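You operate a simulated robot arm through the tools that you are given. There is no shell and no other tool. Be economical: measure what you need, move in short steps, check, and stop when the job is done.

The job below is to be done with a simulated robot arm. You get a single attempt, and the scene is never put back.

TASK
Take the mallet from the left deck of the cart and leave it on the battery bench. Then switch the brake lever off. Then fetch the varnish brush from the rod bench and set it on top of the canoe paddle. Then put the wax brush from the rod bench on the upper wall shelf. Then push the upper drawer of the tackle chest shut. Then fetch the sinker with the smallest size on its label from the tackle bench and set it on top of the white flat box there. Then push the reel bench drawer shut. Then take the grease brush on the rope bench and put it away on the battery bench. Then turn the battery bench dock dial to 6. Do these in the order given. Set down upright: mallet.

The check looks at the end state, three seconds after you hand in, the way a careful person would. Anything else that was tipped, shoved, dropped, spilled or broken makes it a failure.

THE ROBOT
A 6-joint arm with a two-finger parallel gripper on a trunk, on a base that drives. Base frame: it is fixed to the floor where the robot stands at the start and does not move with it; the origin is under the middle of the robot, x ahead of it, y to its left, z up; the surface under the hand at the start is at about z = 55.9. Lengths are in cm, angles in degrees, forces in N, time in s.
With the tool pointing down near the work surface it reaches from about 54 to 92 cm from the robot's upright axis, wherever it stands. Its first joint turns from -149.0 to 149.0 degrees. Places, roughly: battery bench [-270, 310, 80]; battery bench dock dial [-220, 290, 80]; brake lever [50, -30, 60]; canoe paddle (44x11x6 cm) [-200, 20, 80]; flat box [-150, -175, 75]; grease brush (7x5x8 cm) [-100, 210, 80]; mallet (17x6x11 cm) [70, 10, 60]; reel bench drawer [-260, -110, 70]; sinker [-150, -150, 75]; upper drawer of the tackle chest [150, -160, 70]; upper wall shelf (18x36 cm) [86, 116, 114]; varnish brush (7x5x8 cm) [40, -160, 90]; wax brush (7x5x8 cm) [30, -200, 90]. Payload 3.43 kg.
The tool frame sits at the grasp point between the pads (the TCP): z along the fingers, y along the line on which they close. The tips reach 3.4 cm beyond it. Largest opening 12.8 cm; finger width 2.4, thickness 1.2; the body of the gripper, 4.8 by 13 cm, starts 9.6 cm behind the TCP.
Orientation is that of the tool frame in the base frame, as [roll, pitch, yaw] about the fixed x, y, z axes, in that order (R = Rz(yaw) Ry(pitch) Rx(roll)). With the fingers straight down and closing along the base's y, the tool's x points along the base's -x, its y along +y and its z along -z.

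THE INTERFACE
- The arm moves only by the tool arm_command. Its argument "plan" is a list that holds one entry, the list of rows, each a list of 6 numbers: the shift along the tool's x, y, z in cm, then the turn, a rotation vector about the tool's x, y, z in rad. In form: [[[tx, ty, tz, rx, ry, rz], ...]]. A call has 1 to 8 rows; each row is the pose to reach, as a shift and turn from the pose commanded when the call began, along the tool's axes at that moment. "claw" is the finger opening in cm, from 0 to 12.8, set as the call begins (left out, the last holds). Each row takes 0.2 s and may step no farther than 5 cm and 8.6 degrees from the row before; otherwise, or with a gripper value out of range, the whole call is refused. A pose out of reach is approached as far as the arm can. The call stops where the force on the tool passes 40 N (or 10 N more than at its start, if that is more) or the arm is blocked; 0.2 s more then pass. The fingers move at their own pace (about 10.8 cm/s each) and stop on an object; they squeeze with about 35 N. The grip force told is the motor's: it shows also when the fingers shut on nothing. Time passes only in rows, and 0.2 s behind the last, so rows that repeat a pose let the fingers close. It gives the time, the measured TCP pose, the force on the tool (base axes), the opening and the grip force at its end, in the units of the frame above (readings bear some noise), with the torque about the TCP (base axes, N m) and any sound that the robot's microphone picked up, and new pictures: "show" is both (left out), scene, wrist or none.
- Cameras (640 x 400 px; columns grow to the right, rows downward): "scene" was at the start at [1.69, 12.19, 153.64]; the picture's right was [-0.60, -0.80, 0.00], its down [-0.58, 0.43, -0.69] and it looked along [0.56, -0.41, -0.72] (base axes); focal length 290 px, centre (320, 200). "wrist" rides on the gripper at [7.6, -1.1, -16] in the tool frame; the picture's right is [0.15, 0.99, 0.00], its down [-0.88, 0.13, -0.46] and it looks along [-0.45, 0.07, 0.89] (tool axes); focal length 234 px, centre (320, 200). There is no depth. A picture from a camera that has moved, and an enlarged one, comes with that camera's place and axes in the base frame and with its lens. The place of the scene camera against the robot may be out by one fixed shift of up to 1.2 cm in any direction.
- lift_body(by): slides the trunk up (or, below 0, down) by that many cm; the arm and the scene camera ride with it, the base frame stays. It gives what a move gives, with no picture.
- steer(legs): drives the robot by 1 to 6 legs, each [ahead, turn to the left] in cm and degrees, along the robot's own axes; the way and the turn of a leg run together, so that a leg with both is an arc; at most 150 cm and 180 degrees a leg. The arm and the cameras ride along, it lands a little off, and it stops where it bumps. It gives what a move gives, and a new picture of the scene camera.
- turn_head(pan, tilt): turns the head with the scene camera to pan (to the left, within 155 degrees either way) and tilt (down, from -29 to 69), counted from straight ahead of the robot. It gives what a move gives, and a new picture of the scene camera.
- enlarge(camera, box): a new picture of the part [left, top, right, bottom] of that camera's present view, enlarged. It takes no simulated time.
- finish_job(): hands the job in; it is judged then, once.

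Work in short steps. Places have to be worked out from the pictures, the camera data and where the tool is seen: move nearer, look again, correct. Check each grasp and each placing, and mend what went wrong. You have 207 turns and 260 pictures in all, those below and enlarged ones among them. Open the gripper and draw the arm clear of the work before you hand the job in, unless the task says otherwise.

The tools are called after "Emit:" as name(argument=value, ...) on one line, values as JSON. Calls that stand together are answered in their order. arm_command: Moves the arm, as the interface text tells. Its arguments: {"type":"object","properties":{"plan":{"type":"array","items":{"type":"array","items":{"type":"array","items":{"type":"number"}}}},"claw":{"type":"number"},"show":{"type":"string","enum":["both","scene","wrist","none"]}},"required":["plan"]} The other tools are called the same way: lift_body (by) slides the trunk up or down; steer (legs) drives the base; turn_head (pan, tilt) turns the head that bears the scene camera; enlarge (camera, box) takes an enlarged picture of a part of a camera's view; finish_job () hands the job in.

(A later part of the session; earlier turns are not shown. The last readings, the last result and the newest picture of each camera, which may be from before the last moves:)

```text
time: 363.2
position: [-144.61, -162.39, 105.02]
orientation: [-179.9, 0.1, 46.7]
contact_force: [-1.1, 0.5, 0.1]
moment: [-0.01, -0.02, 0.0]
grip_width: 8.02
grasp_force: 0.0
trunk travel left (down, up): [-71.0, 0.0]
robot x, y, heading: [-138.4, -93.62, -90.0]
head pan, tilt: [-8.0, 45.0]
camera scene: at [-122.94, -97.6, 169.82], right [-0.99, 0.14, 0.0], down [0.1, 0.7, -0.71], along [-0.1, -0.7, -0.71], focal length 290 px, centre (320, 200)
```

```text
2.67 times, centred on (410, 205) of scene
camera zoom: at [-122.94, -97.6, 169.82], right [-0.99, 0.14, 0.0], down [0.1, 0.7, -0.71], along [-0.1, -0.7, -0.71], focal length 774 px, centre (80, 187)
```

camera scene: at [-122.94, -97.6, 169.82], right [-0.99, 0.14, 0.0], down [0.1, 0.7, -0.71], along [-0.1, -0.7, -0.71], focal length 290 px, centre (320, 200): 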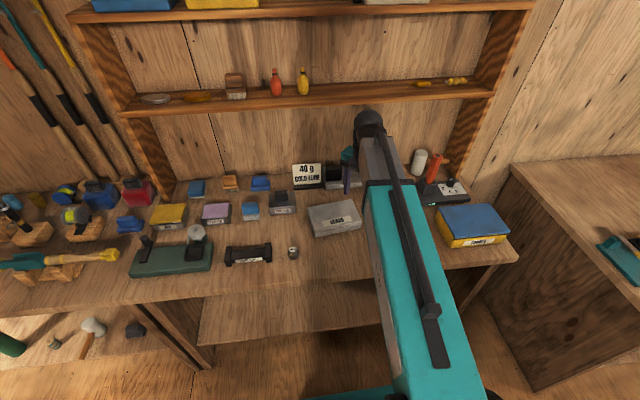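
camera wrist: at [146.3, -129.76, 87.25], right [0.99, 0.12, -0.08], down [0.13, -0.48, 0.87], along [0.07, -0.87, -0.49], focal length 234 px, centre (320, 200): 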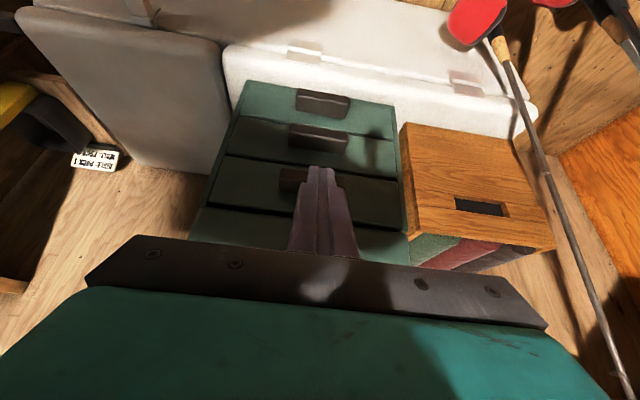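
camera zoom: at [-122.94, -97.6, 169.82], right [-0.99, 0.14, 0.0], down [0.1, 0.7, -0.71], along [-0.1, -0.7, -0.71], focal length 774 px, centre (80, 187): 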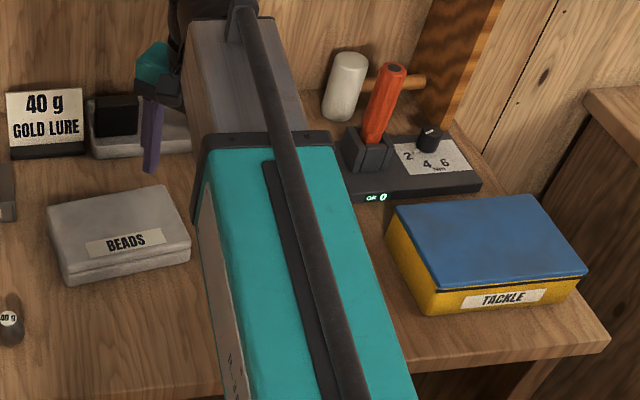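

One sinker is labelled 40 g. I swing the arm to the left to uncover the rest.

Emit:
arm_command(plan=[[[3.7, 2.1, 0, 0, 0, -0.125], [7.4, 4.3, 0, 0, 0, -0.25], [11.1, 6.4, 0, 0, 0, -0.375], [14.8, 8.5, 0, 0, 0, -0.5], [18.6, 10.7, 0, 0, 0, -0.625], [22.3, 12.8, 0, 0, 0, -0.75]]], show="both")

Emit:
enlarge(camera="scene", box=[330, 130, 530, 290])

```text
time: 364.6
position: [-120.1, -154.99, 104.87]
orientation: [-179.9, -0.1, 89.7]
contact_force: [0.4, -0.3, -0.2]
moment: [0.01, 0.02, 0.01]
grip_width: 7.99
grasp_force: 0.1
trunk travel left (down, up): [-71.0, 0.0]
robot x, y, heading: [-138.93, -93.12, -90.0]
head pan, tilt: [-8.0, 45.0]
camera scene: at [-122.86, -97.58, 169.81], right [-0.99, 0.14, 0.0], down [0.1, 0.7, -0.71], along [-0.1, -0.7, -0.71], focal length 290 px, centre (320, 200)
camera wrist: at [-121.16, -147.33, 121.04], right [0.99, 0.14, 0.0], down [0.13, -0.88, 0.45], along [0.06, -0.45, -0.89], focal length 234 px, centre (320, 200)
```

scene: 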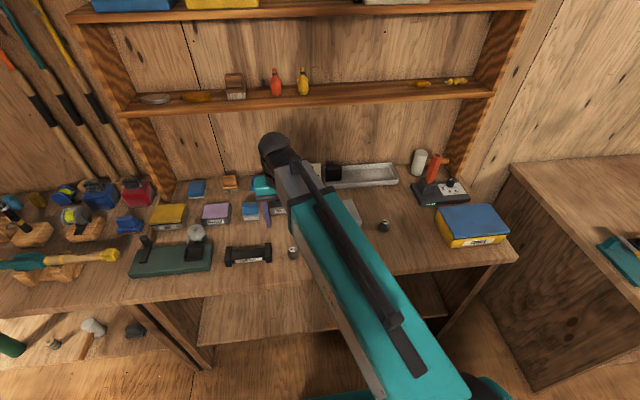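
wrist: 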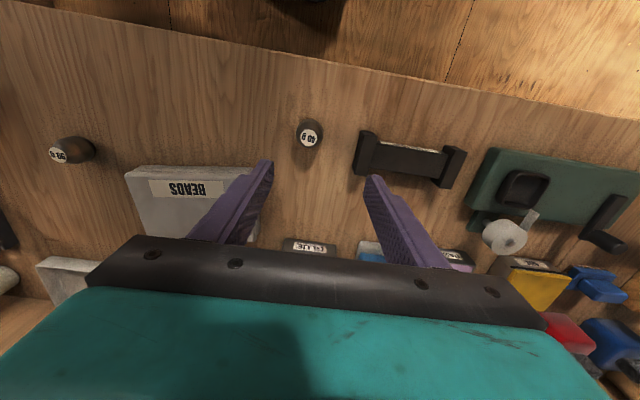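

```text
2.50 times, centred on (430, 210) of scene
camera zoom: at [-122.86, -97.58, 169.81], right [-0.99, 0.14, 0.0], down [0.1, 0.7, -0.71], along [-0.1, -0.7, -0.71], focal length 726 px, centre (45, 175)
```

zoom: 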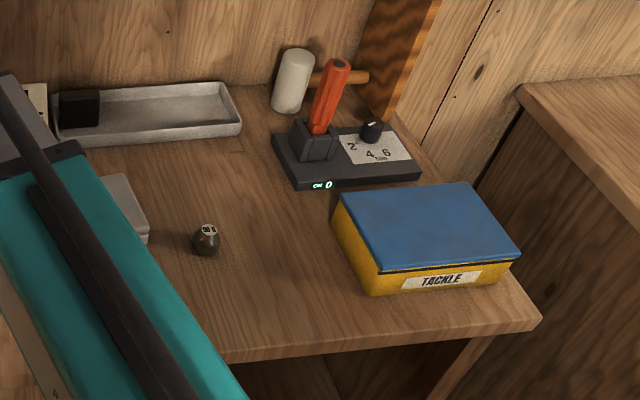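

Emit:
enlarge(camera="wrist", box=[30, 120, 130, 185])

Emit:
enlarge(camera="wrist", box=[260, 100, 360, 165])

```text
6.15 times, centred on (80, 152) of wrist
camera zoom: at [-121.16, -147.33, 121.04], right [0.99, 0.14, 0.0], down [0.13, -0.88, 0.45], along [0.06, -0.45, -0.89], focal length 1441 px, centre (1797, 492)
```

zoom: 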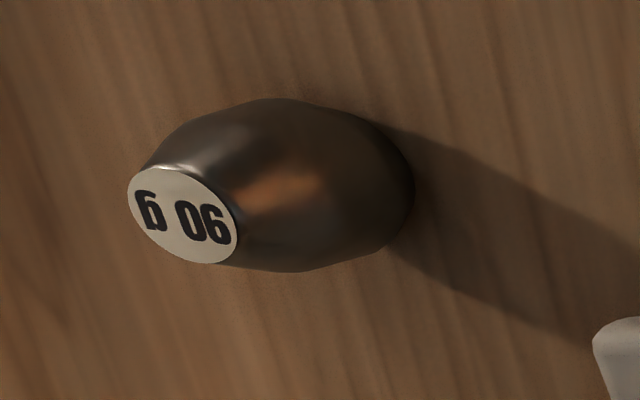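

```text
6.15 times, centred on (310, 132) of wrist
camera zoom: at [-121.16, -147.33, 121.04], right [0.99, 0.14, 0.0], down [0.13, -0.88, 0.45], along [0.06, -0.45, -0.89], focal length 1441 px, centre (382, 615)
```

zoom: 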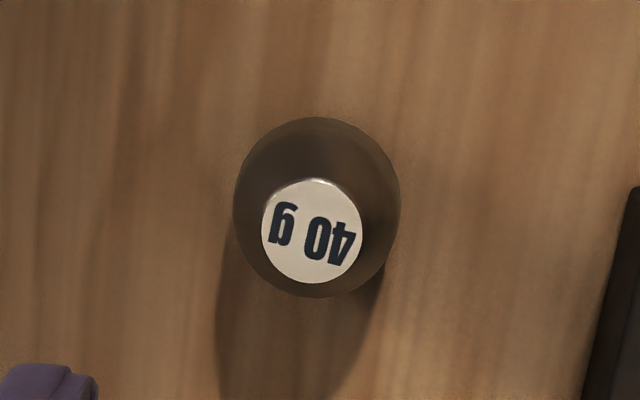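

Two sinkers are on the bench: 40 g (≈[-121.9, -154]) and 90 g; so the 40 g one is the smallest. I align above it with a moderate opening and descend partway.

Emit:
arm_command(plan=[[[0.9, -1.8, 3, 0, 0, 0], [0.9, -1.8, 7, 0, 0, 0], [0.9, -1.8, 10, 0, 0, 0], [0.9, -1.8, 10, 0, 0, 0]]], claw=6.6, show="wrist")

Emit:
enlarge(camera="wrist", box=[220, 80, 420, 205])

```text
time: 365.6
position: [-121.81, -154.12, 94.96]
orientation: [-179.9, 0.0, 89.6]
contact_force: [0.8, -0.5, 0.6]
moment: [0.01, 0.0, 0.0]
grip_width: 6.58
grasp_force: 0.0
trunk travel left (down, up): [-71.0, 0.0]
robot x, y, heading: [-138.89, -93.41, -90.5]
head pan, tilt: [-8.0, 45.0]
camera wrist: at [-122.96, -146.41, 111.03], right [0.99, 0.14, 0.0], down [0.13, -0.88, 0.46], along [0.06, -0.45, -0.89], focal length 234 px, centre (320, 200)
```

wrist: 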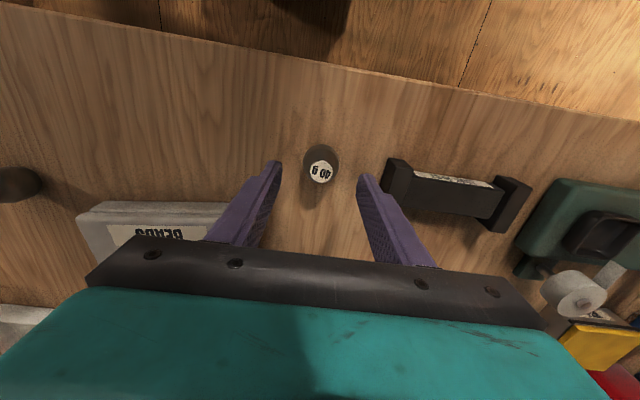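

```text
3.20 times, centred on (320, 142) of wrist
camera zoom: at [-122.96, -146.41, 111.03], right [0.99, 0.14, 0.0], down [0.13, -0.88, 0.46], along [0.06, -0.45, -0.89], focal length 749 px, centre (320, 384)
```

zoom: 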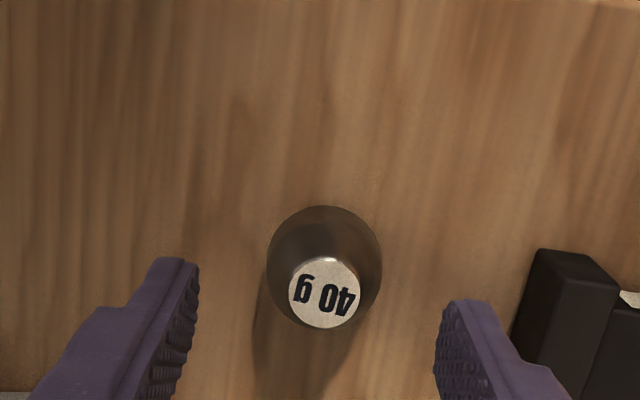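

Sinker axis ≈[-121.8, -154.5], top z≈89. I descend to TCP z≈88.9 and close.

Emit:
arm_command(plan=[[[-0.3, 0, 3, 0, 0, 0], [-0.3, 0, 5, 0, 0, 0], [-0.3, 0, 6, 0, 0, 0], [-0.3, 0, 6, 0, 0, 0]]], show="wrist")

```text
time: 366.6
position: [-121.77, -154.34, 88.85]
orientation: [-179.9, -0.1, 89.7]
contact_force: [0.6, 0.0, -0.4]
moment: [0.01, -0.03, 0.01]
grip_width: 6.61
grasp_force: 0.2
trunk travel left (down, up): [-71.0, 0.0]
robot x, y, heading: [-138.52, -93.59, -90.0]
head pan, tilt: [-8.0, 45.0]
camera wrist: at [-122.97, -146.72, 105.0], right [0.99, 0.14, 0.0], down [0.13, -0.88, 0.45], along [0.06, -0.45, -0.89], focal length 234 px, centre (320, 200)
```

wrist: 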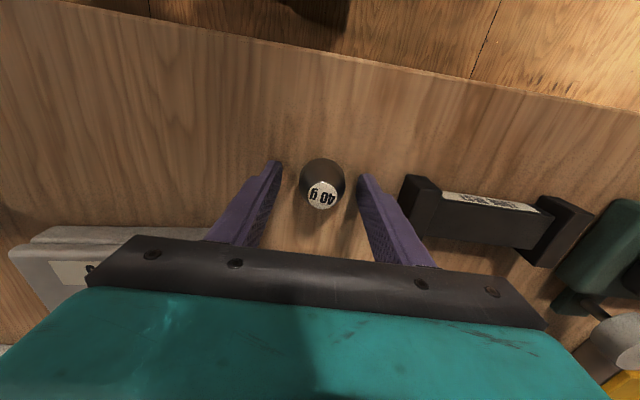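

Emit:
arm_command(plan=[[[0, 0, 0, 0, 0, 0], [0, 0, 0, 0, 0, 0], [0, 0, 0, 0, 0, 0], [0, 0, 0, 0, 0, 0]]], claw=2, show="none")

Emit:
arm_command(plan=[[[0, 0, -3, 0, 0, 0], [0, 0, -7, 0, 0, 0], [0, 0, -10, 0, 0, 0]]], show="wrist")

Emit:
enlarge(camera="wrist", box=[220, 120, 420, 245])

```text
time: 367.6
position: [-121.92, -154.38, 88.95]
orientation: [-179.9, -0.1, 89.7]
contact_force: [0.6, -0.3, 0.9]
moment: [0.0, -0.01, -0.02]
grip_width: 3.74
grasp_force: 35.1
trunk travel left (down, up): [-71.0, 0.0]
robot x, y, heading: [-138.62, -93.34, -90.0]
head pan, tilt: [-8.0, 45.0]
```

```text
time: 368.4
position: [-121.85, -154.33, 98.92]
orientation: [-180.0, -0.2, 89.7]
contact_force: [-0.4, 0.1, -2.5]
moment: [0.02, 0.01, 0.02]
grip_width: 3.77
grasp_force: 35.1
trunk travel left (down, up): [-71.0, 0.0]
robot x, y, heading: [-138.39, -93.37, -90.2]
head pan, tilt: [-8.0, 45.0]
camera wrist: at [-122.89, -146.7, 114.99], right [0.99, 0.14, 0.0], down [0.13, -0.88, 0.45], along [0.06, -0.45, -0.89], focal length 234 px, centre (320, 200)
```

wrist: 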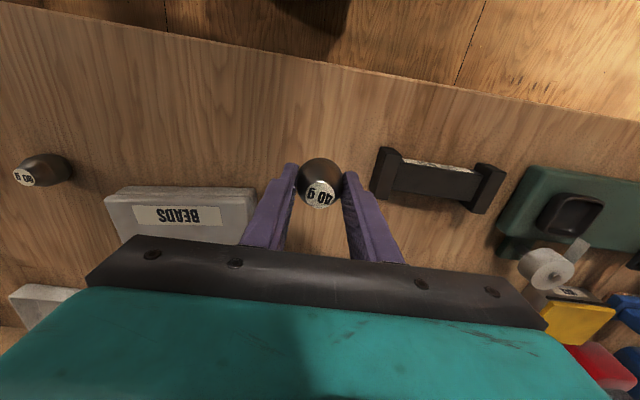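

```text
3.20 times, centred on (320, 182) of wrist
camera zoom: at [-122.89, -146.7, 114.99], right [0.99, 0.14, 0.0], down [0.13, -0.88, 0.45], along [0.06, -0.45, -0.89], focal length 749 px, centre (320, 256)
```

zoom: 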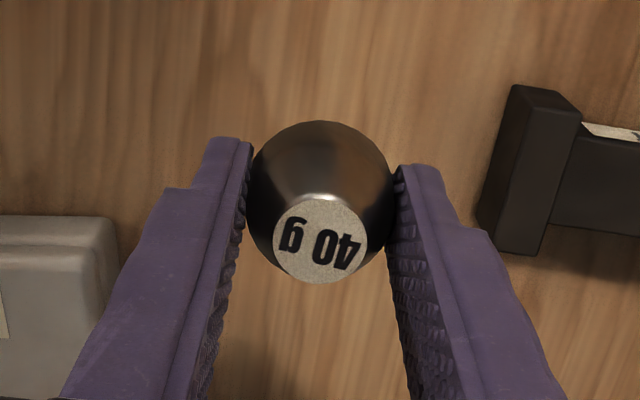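

Sinker held upright (2.5 N with gripper offset). Move over the centre of the BEADS box ≈[-138, -167.5].

Emit:
arm_command(plan=[[[0, -4, 0, 0, 0, 0], [-3, -7.5, 0, 0, 0, 0], [-6.2, -11, 0, 0, 0, 0], [-9.6, -14, 0, 0, 0, 0], [-13.2, -16.1, 0, 0, 0, 0], [-13.2, -16.1, 0, 0, 0, 0]]], show="both")

Emit:
enlarge(camera="wrist", box=[180, 60, 460, 235])

```text
time: 369.8
position: [-137.98, -167.31, 98.84]
orientation: [-180.0, -0.1, 89.7]
contact_force: [0.5, 0.6, -2.4]
moment: [0.01, 0.02, -0.03]
grip_width: 3.76
grasp_force: 35.1
trunk travel left (down, up): [-71.0, 0.0]
robot x, y, heading: [-138.67, -93.4, -90.3]
head pan, tilt: [-8.0, 45.0]
camera scene: at [-122.92, -97.59, 169.81], right [-0.99, 0.14, 0.0], down [0.1, 0.7, -0.71], along [-0.1, -0.7, -0.71], focal length 290 px, centre (320, 200)
camera wrist: at [-139.06, -159.73, 114.92], right [0.99, 0.14, 0.0], down [0.13, -0.88, 0.45], along [0.06, -0.45, -0.89], focal length 234 px, centre (320, 200)
```

scene: 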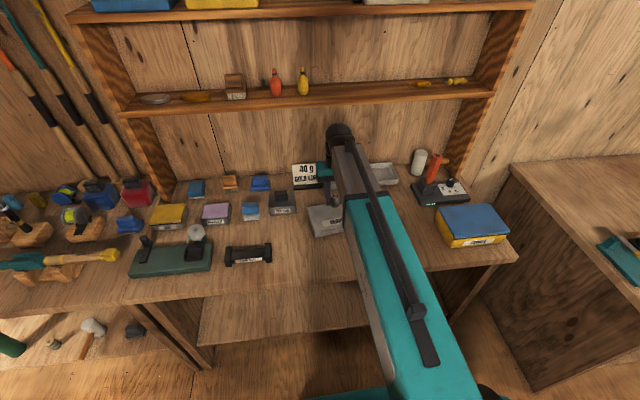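
wrist: 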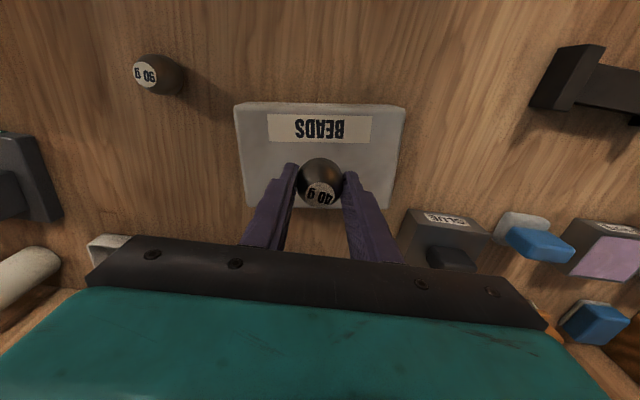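

```text
2.29 times, centred on (320, 148) of wrist
camera zoom: at [-139.06, -159.73, 114.92], right [0.99, 0.14, 0.0], down [0.13, -0.88, 0.45], along [0.06, -0.45, -0.89], focal length 535 px, centre (320, 320)
```

zoom: 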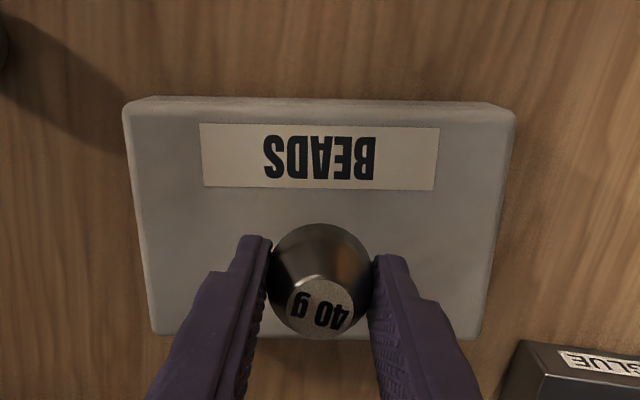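

Centred over the box (x −147…−129, y −174…−162). Lower gently.

Emit:
arm_command(plan=[[[0, 0, 2, 0, 0, 0], [0, 0, 4, 0, 0, 0], [0, 0, 4.5, 0, 0, 0], [0, 0, 4.5, 0, 0, 0]]], show="none")

Emit:
arm_command(plan=[[[0, 0, 0.4, 0, 0, 0], [0, 0, 0.8, 0, 0, 0], [0, 0, 0.8, 0, 0, 0]]], show="none")

Emit:
arm_command(plan=[[[0, 0, 0.3, 0, 0, 0], [0, 0, 0.5, 0, 0, 0], [0, 0, 0.5, 0, 0, 0]]], show="none")

```text
time: 370.8
position: [-137.96, -167.49, 94.35]
orientation: [-180.0, -0.1, 89.7]
contact_force: [0.5, 0.1, -2.1]
moment: [-0.01, 0.0, -0.03]
grip_width: 3.75
grasp_force: 35.1
trunk travel left (down, up): [-71.0, 0.0]
robot x, y, heading: [-138.29, -93.2, -90.2]
head pan, tilt: [-8.0, 45.0]
```

```text
time: 371.6
position: [-138.01, -167.28, 93.52]
orientation: [180.0, -0.2, 89.7]
contact_force: [-0.7, 0.5, -1.8]
moment: [0.0, 0.01, -0.05]
grip_width: 3.75
grasp_force: 35.1
trunk travel left (down, up): [-71.0, 0.0]
robot x, y, heading: [-138.34, -93.25, -90.2]
head pan, tilt: [-8.0, 45.0]
```

```text
time: 372.4
position: [-138.11, -167.3, 93.41]
orientation: [-179.9, 0.3, 89.7]
contact_force: [-1.7, -8.2, 34.4]
moment: [0.04, 0.09, 0.03]
grip_width: 3.75
grasp_force: 34.3
trunk travel left (down, up): [-71.0, 0.0]
robot x, y, heading: [-138.85, -93.1, -89.9]
head pan, tilt: [-8.0, 45.0]
```

Contact. Ease up and release.

Emit:
arm_command(plan=[[[0, 0, -0.35, 0, 0, 0], [0, 0, -0.35, 0, 0, 0]]], show="none")

Emit:
arm_command(plan=[[[0, 0, 0, 0, 0, 0], [0, 0, 0, 0, 0, 0], [0, 0, -2, 0, 0, 0], [0, 0, -6, 0, 0, 0], [0, 0, -10, 0, 0, 0], [0, 0, -14, 0, 0, 0]]], claw=6.6, show="wrist")

```text
time: 373.0
position: [-137.98, -167.27, 93.49]
orientation: [180.0, 0.0, 89.7]
contact_force: [0.4, -6.4, 17.1]
moment: [-0.38, -0.04, 0.0]
grip_width: 3.75
grasp_force: 35.3
trunk travel left (down, up): [-71.0, 0.0]
robot x, y, heading: [-138.62, -93.55, -90.0]
head pan, tilt: [-8.0, 45.0]
```

```text
time: 374.4
position: [-138.04, -167.49, 107.47]
orientation: [-179.9, -0.1, 89.7]
contact_force: [0.4, 0.0, -1.0]
moment: [-0.04, 0.02, -0.01]
grip_width: 6.6
grasp_force: 0.1
trunk travel left (down, up): [-71.0, 0.0]
robot x, y, heading: [-138.5, -92.73, -90.3]
head pan, tilt: [-8.0, 45.0]
camera wrist: at [-139.13, -159.82, 123.58], right [0.99, 0.14, 0.0], down [0.13, -0.88, 0.45], along [0.06, -0.45, -0.89], focal length 234 px, centre (320, 200)
```

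wrist: 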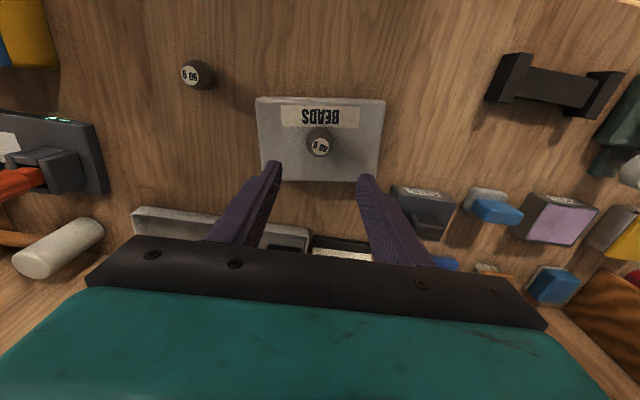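

The 40 g sinker stands on the white box. Next: the reel bench drawer (≈[-259, -104, 70], facing north). I drive to its north side.

Emit:
steer(legs=[[0, -112.5], [122, 0], [0, 112.5]])

Emit:
turn_head(pan=0, tilt=55)

```text
time: 394.6
position: [-247.61, -119.38, 107.38]
orientation: [179.9, 0.0, 91.4]
contact_force: [-0.4, 0.0, -0.2]
moment: [0.02, -0.06, 0.0]
grip_width: 6.61
grasp_force: 0.0
trunk travel left (down, up): [-71.0, 0.0]
robot x, y, heading: [-245.86, -45.51, -89.0]
head pan, tilt: [-8.0, 45.0]
camera scene: at [-230.73, -48.95, 169.83], right [-0.99, 0.12, 0.0], down [0.09, 0.7, -0.71], along [-0.09, -0.7, -0.71], focal length 290 px, centre (320, 200)
```

scene: 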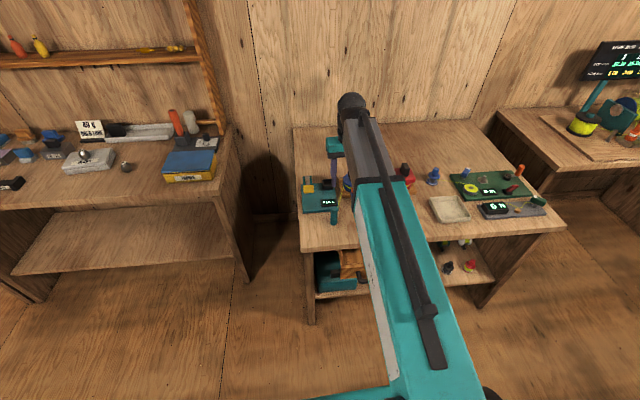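

```text
time: 395.3
position: [-247.44, -119.26, 107.42]
orientation: [-179.9, -0.1, 91.4]
contact_force: [-0.4, -0.3, 0.6]
moment: [0.0, 0.04, 0.03]
grip_width: 6.61
grasp_force: 0.1
trunk travel left (down, up): [-71.0, 0.0]
robot x, y, heading: [-246.44, -45.48, -89.1]
head pan, tilt: [0.0, 55.0]
camera scene: at [-229.44, -48.19, 168.47], right [-1.0, -0.02, 0.0], down [-0.02, 0.82, -0.57], along [0.01, -0.57, -0.82], focal length 290 px, centre (320, 200)
```

scene: 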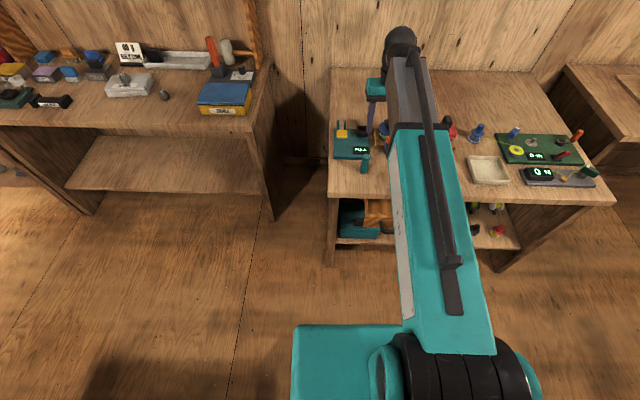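

Emit:
enlarge(camera="wrist", box=[0, 0, 640, 400])

Emit:
enlarge(camera="scene", box=[310, 150, 430, 270])

```text
1.00 times, centred on (320, 200) of wrist (not enlarged: the box is as wide or as high as the picture)
camera zoom: at [-248.65, -111.71, 123.51], right [0.99, 0.17, 0.0], down [0.15, -0.88, 0.45], along [0.08, -0.45, -0.89], focal length 234 px, centre (320, 200)
```

zoom: 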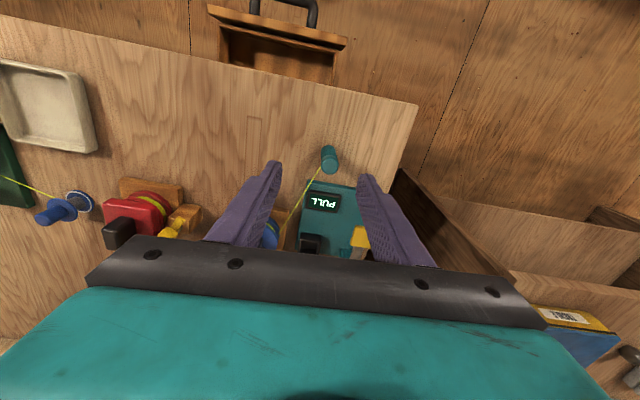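

```text
3.33 times, centred on (370, 210) of scene
camera zoom: at [-229.44, -48.19, 168.47], right [-1.0, -0.02, 0.0], down [-0.02, 0.82, -0.57], along [0.01, -0.57, -0.82], focal length 967 px, centre (153, 167)
```

zoom: 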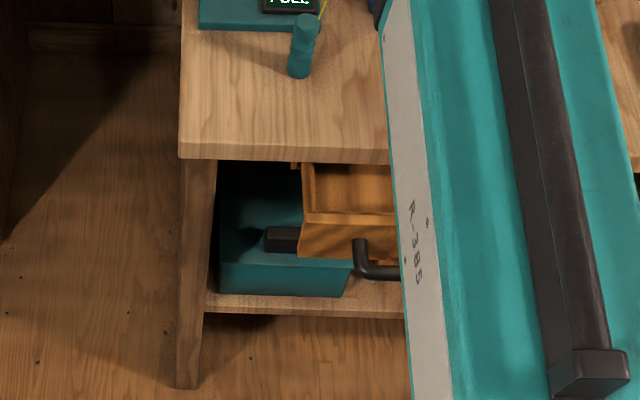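

The drawer front (x −267…−245) is at y≈-105 with a bar handle at ≈[-256.5, -101, 72]. I back up 12 cm for room and position closed fingers in front of the handle.

Emit:
steer(legs=[[-12, 0]])

Emit:
arm_command(plan=[[[2, -2, 3, 0, 0, 0], [4, -4, 6, 0, 0, 0], [6.5, -6, 9, 0, 0, 0], [9, -8, 12, 0, 0, 0], [11.5, -8.8, 15.5, 0, 0, 0], [12, -8.8, 20, 0, 0, 0]]], claw=0, show="wrist")

```text
time: 396.6
position: [-247.79, -106.9, 107.61]
orientation: [179.9, 0.1, 91.5]
contact_force: [-0.2, -0.2, 0.5]
moment: [-0.04, -0.01, 0.03]
grip_width: 6.57
grasp_force: 0.0
trunk travel left (down, up): [-71.0, 0.0]
robot x, y, heading: [-246.78, -33.14, -89.0]
head pan, tilt: [0.0, 55.0]
camera scene: at [-229.76, -35.78, 168.48], right [-1.0, -0.02, 0.0], down [-0.01, 0.82, -0.57], along [0.01, -0.57, -0.82], focal length 290 px, centre (320, 200)
```

scene: 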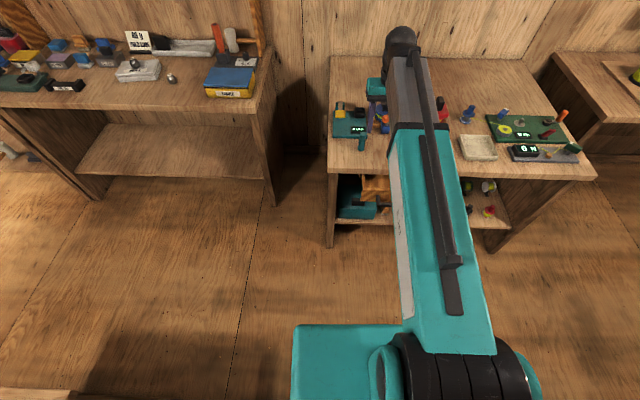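

```text
time: 398.0
position: [-256.95, -95.33, 87.35]
orientation: [180.0, -0.1, 91.4]
contact_force: [0.6, 0.3, 0.3]
moment: [0.02, 0.02, -0.01]
grip_width: 0.0
grasp_force: 32.7
trunk travel left (down, up): [-71.0, 0.0]
robot x, y, heading: [-246.56, -33.39, -89.3]
head pan, tilt: [0.0, 55.0]
camera wrist: at [-258.17, -87.67, 103.48], right [0.99, 0.17, 0.0], down [0.15, -0.88, 0.46], along [0.08, -0.45, -0.89], focal length 234 px, centre (320, 200)
```

wrist: 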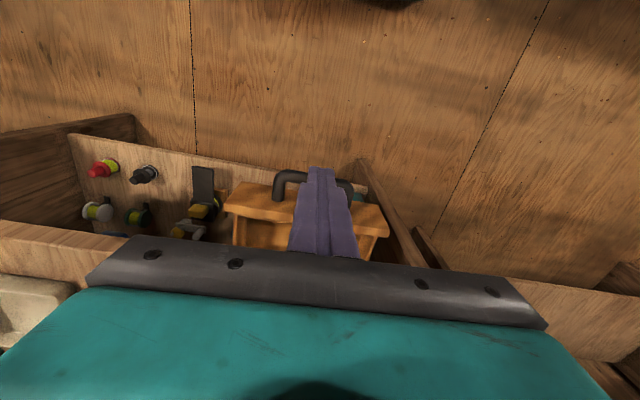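

Handle bar ≈[-257, -100.6, 69]. Lower to TCP z≈71 in front of it.

Emit:
arm_command(plan=[[[0, 0, 4, 0, 0, 0], [0, 0, 8, 0, 0, 0], [0, 0, 12, 0, 0, 0], [0, 0, 16.4, 0, 0, 0], [0, 0, 16.4, 0, 0, 0]]], show="wrist")

```text
time: 399.2
position: [-256.83, -95.39, 71.01]
orientation: [180.0, 0.1, 91.4]
contact_force: [0.4, 0.5, 0.5]
moment: [-0.01, 0.0, -0.01]
grip_width: 0.0
grasp_force: 32.8
trunk travel left (down, up): [-71.0, 0.0]
robot x, y, heading: [-246.36, -32.62, -89.0]
head pan, tilt: [0.0, 55.0]
camera wrist: at [-258.07, -87.69, 87.07], right [0.99, 0.17, 0.0], down [0.15, -0.88, 0.46], along [0.08, -0.45, -0.89], focal length 234 px, centre (320, 200)
```

wrist: 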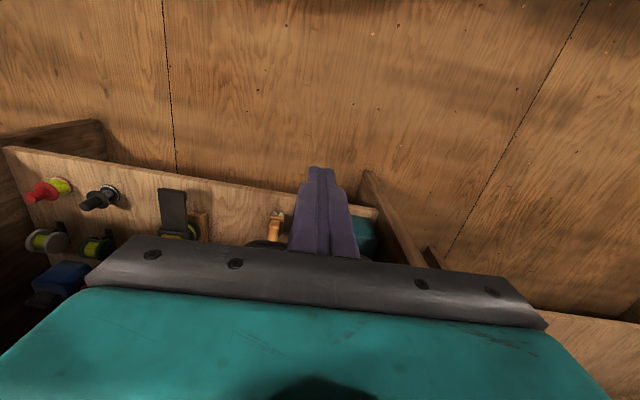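

Push toward −y in steps.

Emit:
arm_command(plan=[[[-2, 0, 0, 0, 0, 0], [-4, 0, 0, 0, 0, 0], [-6, 0, 0, 0, 0, 0], [-8, 0, 0, 0, 0, 0], [-9.5, 0, 0, 0, 0, 0]]], show="both")

```text
time: 400.4
position: [-256.62, -104.78, 70.95]
orientation: [-179.9, 0.0, 91.3]
contact_force: [0.2, 0.2, 0.7]
moment: [-0.02, 0.0, -0.01]
grip_width: 0.0
grasp_force: 32.9
trunk travel left (down, up): [-71.0, 0.0]
robot x, y, heading: [-246.78, -32.97, -89.1]
head pan, tilt: [0.0, 55.0]
camera scene: at [-229.76, -35.96, 168.47], right [-1.0, -0.02, 0.0], down [-0.01, 0.82, -0.57], along [0.01, -0.57, -0.82], focal length 290 px, centre (320, 200)
camera wrist: at [-257.94, -97.18, 87.07], right [0.99, 0.17, 0.0], down [0.15, -0.88, 0.45], along [0.08, -0.45, -0.89], focal length 234 px, centre (320, 200)
```

scene: 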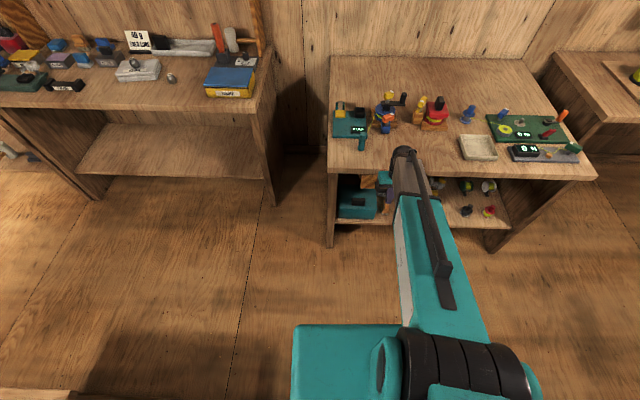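
wrist: 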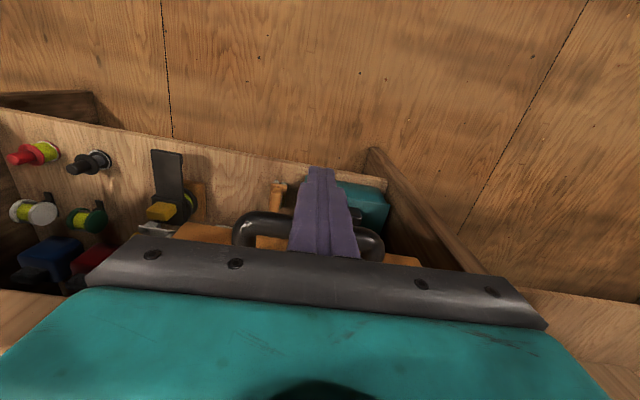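

Emit:
enlarge(camera="scene", box=[320, 130, 460, 240])

Emit:
enlarge(camera="wrist", box=[160, 140, 440, 300])

```text
3.64 times, centred on (390, 185) of scene
camera zoom: at [-229.76, -35.96, 168.47], right [-1.0, -0.02, 0.0], down [-0.01, 0.82, -0.57], along [0.01, -0.57, -0.82], focal length 1055 px, centre (66, 254)
```

zoom: 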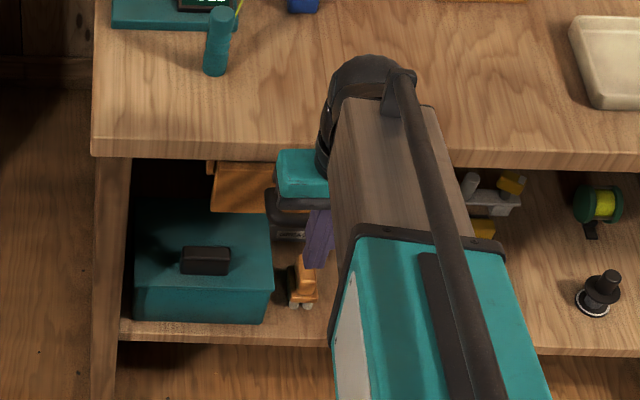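

```text
2.29 times, centred on (300, 220) of wrist
camera zoom: at [-257.94, -97.18, 87.07], right [0.99, 0.17, 0.0], down [0.15, -0.88, 0.45], along [0.08, -0.45, -0.89], focal length 535 px, centre (366, 154)
```

zoom: 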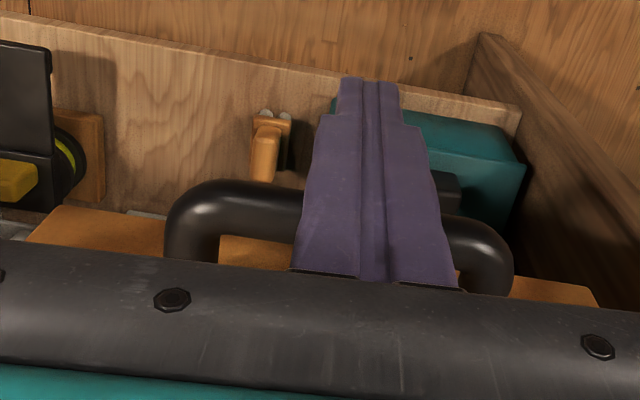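

The drawer is being pushed along with little friction. Continue until it stops.

Emit:
arm_command(plan=[[[-1, 0, 0, 0, 0, 0], [-2, 0, 0, 0, 0, 0], [-3, 0, 0, 0, 0, 0], [-4, 0, 0, 0, 0, 0], [-5, 0, 0, 0, 0, 0]]], show="both")

Emit:
enlarge(camera="scene", box=[320, 130, 460, 240])

```text
time: 401.6
position: [-256.54, -109.36, 71.05]
orientation: [-180.0, -0.4, 91.3]
contact_force: [0.0, 17.4, 0.1]
moment: [-0.31, -0.02, -0.26]
grip_width: 0.0
grasp_force: 33.2
trunk travel left (down, up): [-71.0, 0.0]
robot x, y, heading: [-246.73, -33.27, -88.9]
head pan, tilt: [0.0, 55.0]
camera scene: at [-229.76, -35.74, 168.47], right [-1.0, -0.02, 0.0], down [-0.01, 0.82, -0.57], along [0.01, -0.57, -0.82], focal length 290 px, centre (320, 200)
camera wrist: at [-257.83, -101.85, 87.13], right [0.99, 0.17, 0.0], down [0.15, -0.88, 0.45], along [0.08, -0.44, -0.89], focal length 234 px, centre (320, 200)
```

scene: 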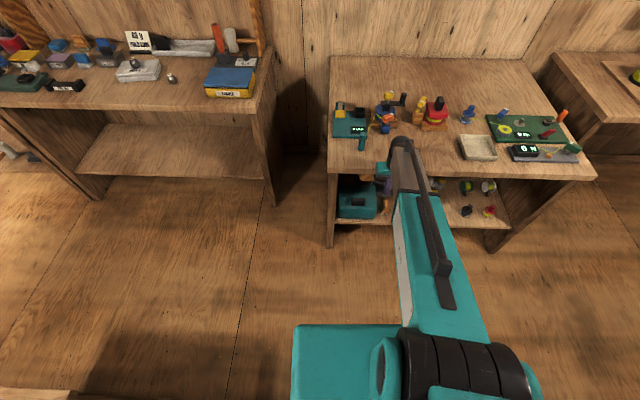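
wrist: 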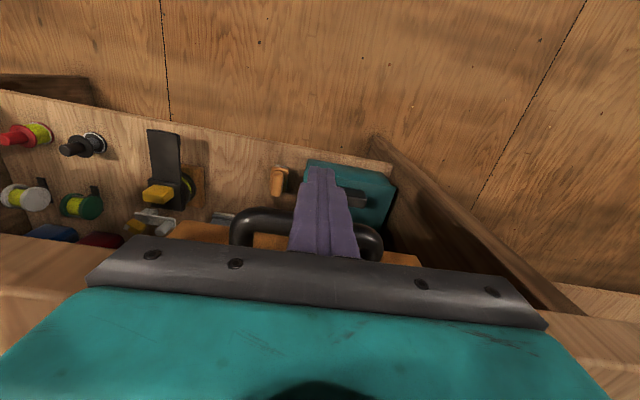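

```text
3.64 times, centred on (390, 185) of scene
camera zoom: at [-229.76, -35.74, 168.47], right [-1.0, -0.02, 0.0], down [-0.01, 0.82, -0.57], along [0.01, -0.57, -0.82], focal length 1055 px, centre (66, 254)
```

zoom: 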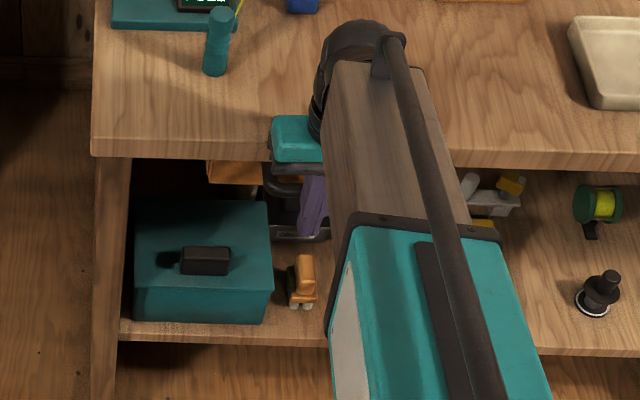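

Resistance rises; I push a bit more to ensure it's fully shut.

Emit:
arm_command(plan=[[[-0.5, 0, 0, 0, 0, 0], [-1, 0, 0, 0, 0, 0], [-1.5, 0, 0, 0, 0, 0], [-2, 0, 0, 0, 0, 0]]], show="none")

Emit:
arm_command(plan=[[[3, 0, 0, 0, 0, 0], [7, 0, 0, 0, 0, 0], [11, 0, 0, 0, 0, 0], [12, 0, -4, 0, 0, 0], [12, 0, -8, 0, 0, 0], [12, 0, -12, 0, 0, 0]]], show="both")

Emit:
enlarge(camera="wrist", box=[180, 100, 460, 260])

```text
time: 402.1
position: [-256.43, -109.31, 70.84]
orientation: [180.0, -1.3, 91.2]
contact_force: [-0.1, 11.6, 4.7]
moment: [-0.29, 0.1, -0.18]
grip_width: 0.02
grasp_force: 33.3
trunk travel left (down, up): [-71.0, 0.0]
robot x, y, heading: [-246.3, -32.93, -88.7]
head pan, tilt: [0.0, 55.0]
stopped in row 2: the force on the tool passed its limit at 44 N (the readings are from after the stop); the commanded pose is now the measured one
```

```text
time: 403.5
position: [-256.78, -97.69, 83.09]
orientation: [-180.0, -0.9, 91.3]
contact_force: [0.6, -0.1, -0.2]
moment: [0.01, 0.0, 0.0]
grip_width: 0.0
grasp_force: 32.9
trunk travel left (down, up): [-71.0, 0.0]
robot x, y, heading: [-246.7, -33.55, -88.8]
head pan, tilt: [0.0, 55.0]
camera scene: at [-229.75, -35.89, 168.47], right [-1.0, -0.02, 0.0], down [-0.01, 0.82, -0.57], along [0.01, -0.57, -0.82], focal length 290 px, centre (320, 200)
camera wrist: at [-258.13, -90.31, 99.29], right [0.99, 0.17, 0.0], down [0.15, -0.89, 0.44], along [0.08, -0.43, -0.9], focal length 234 px, centre (320, 200)
```

scene: 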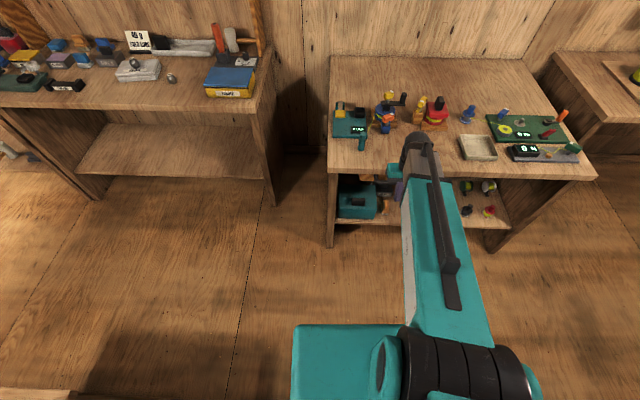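
wrist: 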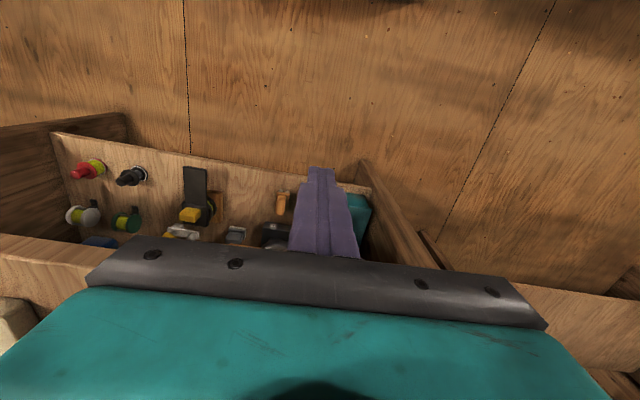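

```text
2.29 times, centred on (320, 180) of wrist
camera zoom: at [-258.13, -90.31, 99.29], right [0.99, 0.17, 0.0], down [0.15, -0.89, 0.44], along [0.08, -0.43, -0.9], focal length 535 px, centre (320, 246)
```

zoom: 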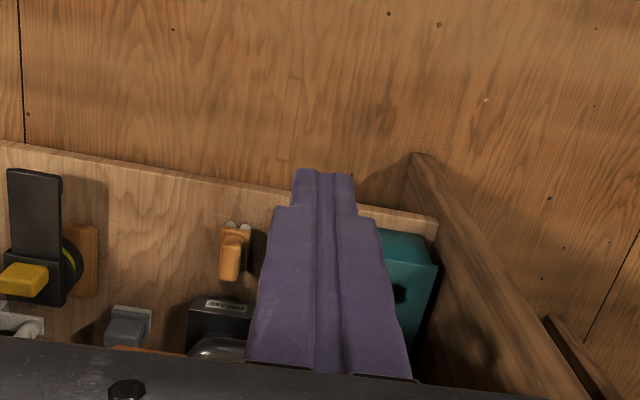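

Emit:
enlarge(camera="scene", box=[320, 130, 460, 240])

```text
3.64 times, centred on (390, 185) of scene
camera zoom: at [-229.75, -35.89, 168.47], right [-1.0, -0.02, 0.0], down [-0.01, 0.82, -0.57], along [0.01, -0.57, -0.82], focal length 1055 px, centre (66, 254)
```

zoom: 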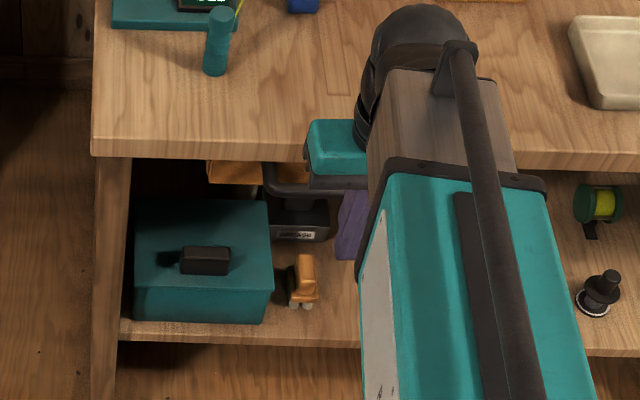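

The drawer is shut. Now to the rope bench for the grease brush: raise the arm and take the long way round (east, then through the gap).

Emit:
arm_command(plan=[[[-0.5, 0, -4.5, 0, 0.008, 0], [-1.5, 1, -9, 0, 0.015, 0], [-3, 2, -13.5, 0, 0.015, 0], [-5, 4, -18, 0, 0.015, 0], [-7, 6, -22, 0, 0.015, 0], [-8, 8, -25, 0, 0.015, 0]]], claw=9, show="none")

Emit:
steer(legs=[[0, 47], [77, 0], [0, 42], [125, 0], [0, 90]])

```text
refused: row 4 steps farther than a row can; nothing moved
```

```text
time: 425.6
position: [-52.97, -19.07, 83.08]
orientation: [179.9, -1.0, -90.0]
contact_force: [0.5, 0.0, 0.3]
moment: [0.0, 0.07, -0.04]
grip_width: 0.0
grasp_force: 33.3
trunk travel left (down, up): [-71.0, 0.0]
robot x, y, heading: [-67.81, -83.56, 89.5]
head pan, tilt: [0.0, 55.0]
camera scene: at [-85.32, -81.17, 168.48], right [1.0, -0.01, 0.0], down [-0.01, -0.82, -0.57], along [0.01, 0.57, -0.82], focal length 290 px, centre (320, 200)
```

scene: 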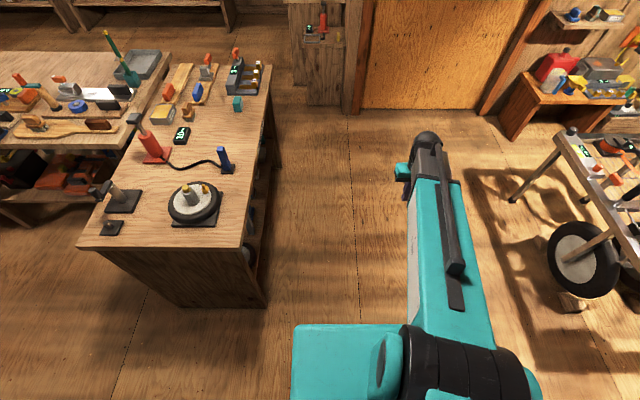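

The drive went clear even though the arm move was refused. Now I raise the arm before going on.

Emit:
arm_command(plan=[[[-0.5, 0, -4.5, 0, 0.008, 0], [-1, 0, -9, 0, 0.015, 0], [-2, 0, -13.5, 0, 0.015, 0], [-3.5, 1, -18, 0, 0.015, 0], [-5, 2, -22, 0, 0.015, 0], [-6, 3, -25, 0, 0.015, 0]]], claw=9, show="none")

```text
time: 427.1
position: [-55.99, -12.69, 107.91]
orientation: [180.0, -2.0, -90.0]
contact_force: [0.3, -0.3, 0.6]
moment: [-0.02, -0.02, -0.01]
grip_width: 9.02
grasp_force: 0.2
trunk travel left (down, up): [-71.0, 0.0]
robot x, y, heading: [-67.88, -83.61, 89.0]
head pan, tilt: [0.0, 55.0]
```

Emit:
steer(legs=[[128, 0], [0, 31], [67, 0], [0, 14], [80, 0]])

Emit:
turn_head(pan=-75, tilt=40)

```text
time: 445.7
position: [-195.44, 220.95, 107.71]
orientation: [-180.0, -1.9, -45.7]
contact_force: [-0.7, 0.8, 0.1]
moment: [0.0, 0.0, 0.0]
grip_width: 9.0
grasp_force: 0.0
trunk travel left (down, up): [-71.0, 0.0]
robot x, y, heading: [-154.43, 161.34, 134.0]
head pan, tilt: [0.0, 55.0]
camera scene: at [-169.09, 151.27, 168.47], right [0.72, 0.69, 0.0], down [0.57, -0.59, -0.57], along [-0.4, 0.41, -0.82], focal length 290 px, centre (320, 200)
```

scene: 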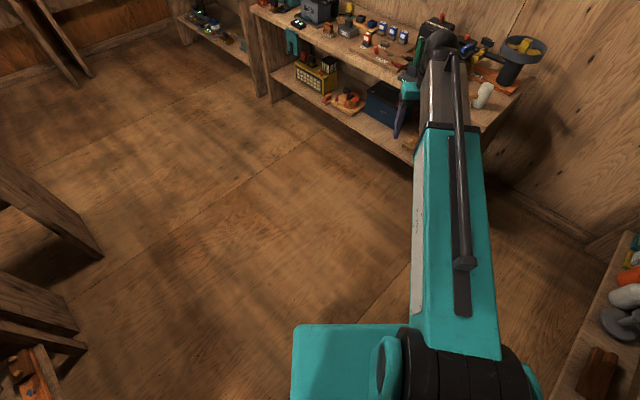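

```text
time: 447.2
position: [-195.53, 220.96, 107.76]
orientation: [-180.0, -1.9, -45.7]
contact_force: [-0.7, 0.4, 0.5]
moment: [0.01, -0.02, 0.0]
grip_width: 9.01
grasp_force: 0.1
trunk travel left (down, up): [-71.0, 0.0]
robot x, y, heading: [-154.41, 161.35, 133.8]
head pan, tilt: [-75.0, 40.0]
camera scene: at [-159.65, 153.29, 170.54], right [0.86, -0.52, 0.0], down [-0.33, -0.55, -0.77], along [0.4, 0.66, -0.64], focal length 290 px, centre (320, 200)
```

scene: 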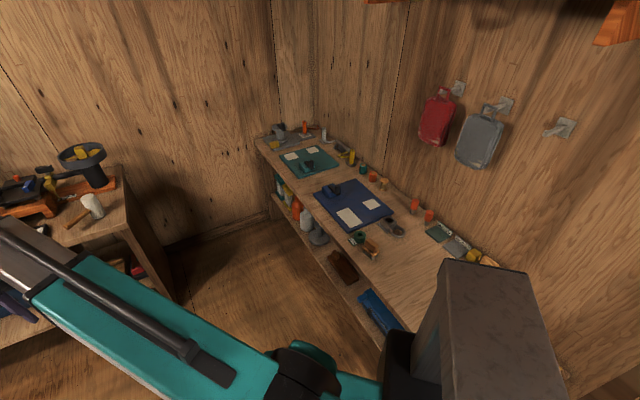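

Emit:
enlarge(camera="scene", box=[300, 170, 500, 290])

```text
3.20 times, centred on (400, 230) of scene
camera zoom: at [-159.65, 153.29, 170.54], right [0.86, -0.52, 0.0], down [-0.33, -0.55, -0.77], along [0.4, 0.66, -0.64], focal length 929 px, centre (64, 104)
```

zoom: 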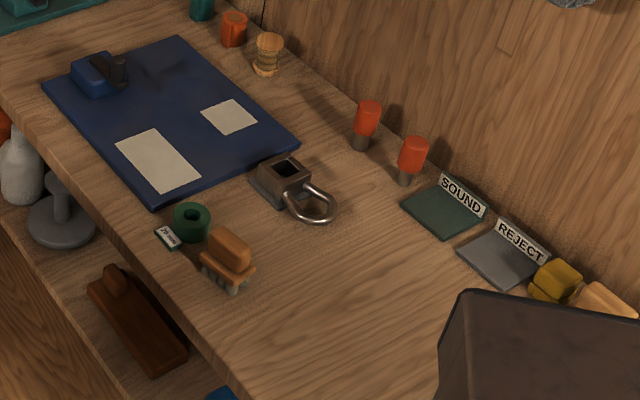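

The grease brush (orange wood) is at about [-104, 206] on the rope bench. I drive to [-172, 200] and face it.

Emit:
steer(legs=[[0, -20], [42, 0], [0, -112]])

Emit:
enlarge(camera="wrist", box=[0, 0, 640, 400])

```text
time: 457.9
position: [-100.51, 190.86, 107.79]
orientation: [-180.0, -1.8, -177.9]
contact_force: [-0.5, 0.2, 0.0]
moment: [0.03, -0.01, 0.01]
grip_width: 8.99
grasp_force: 0.0
trunk travel left (down, up): [-71.0, 0.0]
robot x, y, heading: [-171.67, 196.84, 2.0]
head pan, tilt: [-75.0, 40.0]
camera scene: at [-174.64, 205.15, 170.54], right [-0.96, -0.3, 0.0], down [-0.19, 0.61, -0.77], along [0.23, -0.73, -0.64], focal length 290 px, centre (320, 200)
```

scene: 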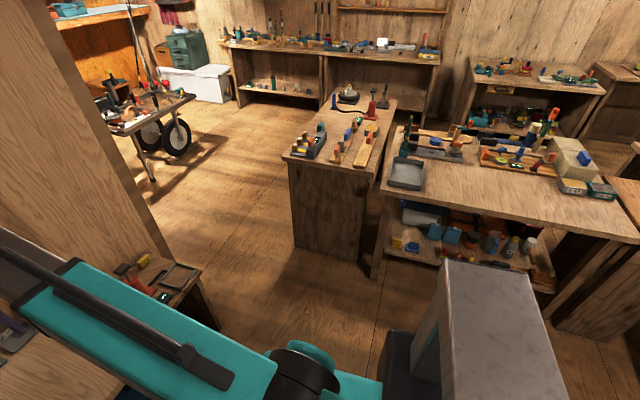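

```text
1.00 times, centred on (320, 200) of wrist (not enlarged: the box is as wide or as high as the picture)
camera zoom: at [-107.53, 189.45, 124.08], right [-0.18, 0.98, 0.01], down [0.89, 0.16, 0.43], along [0.42, 0.08, -0.9], focal length 234 px, centre (320, 200)
```

zoom: 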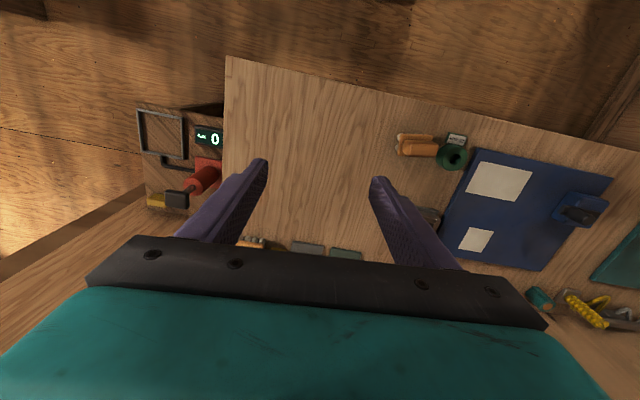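

Emit:
enlarge(camera="wrist", box=[370, 105, 490, 185])

```text
5.00 times, centred on (430, 145) of wrist
camera zoom: at [-107.53, 189.45, 124.08], right [-0.18, 0.98, 0.01], down [0.89, 0.16, 0.43], along [0.42, 0.08, -0.9], focal length 1171 px, centre (-230, 475)
```

zoom: 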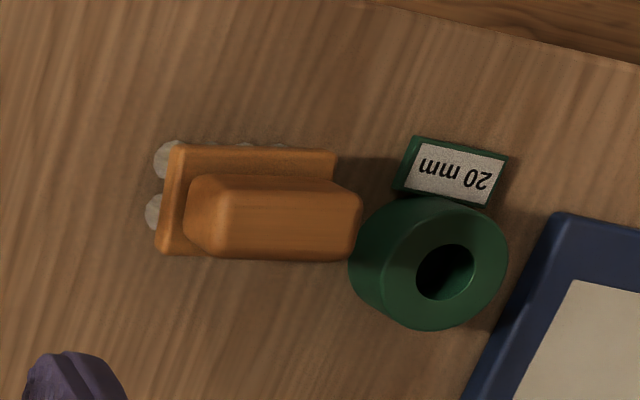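

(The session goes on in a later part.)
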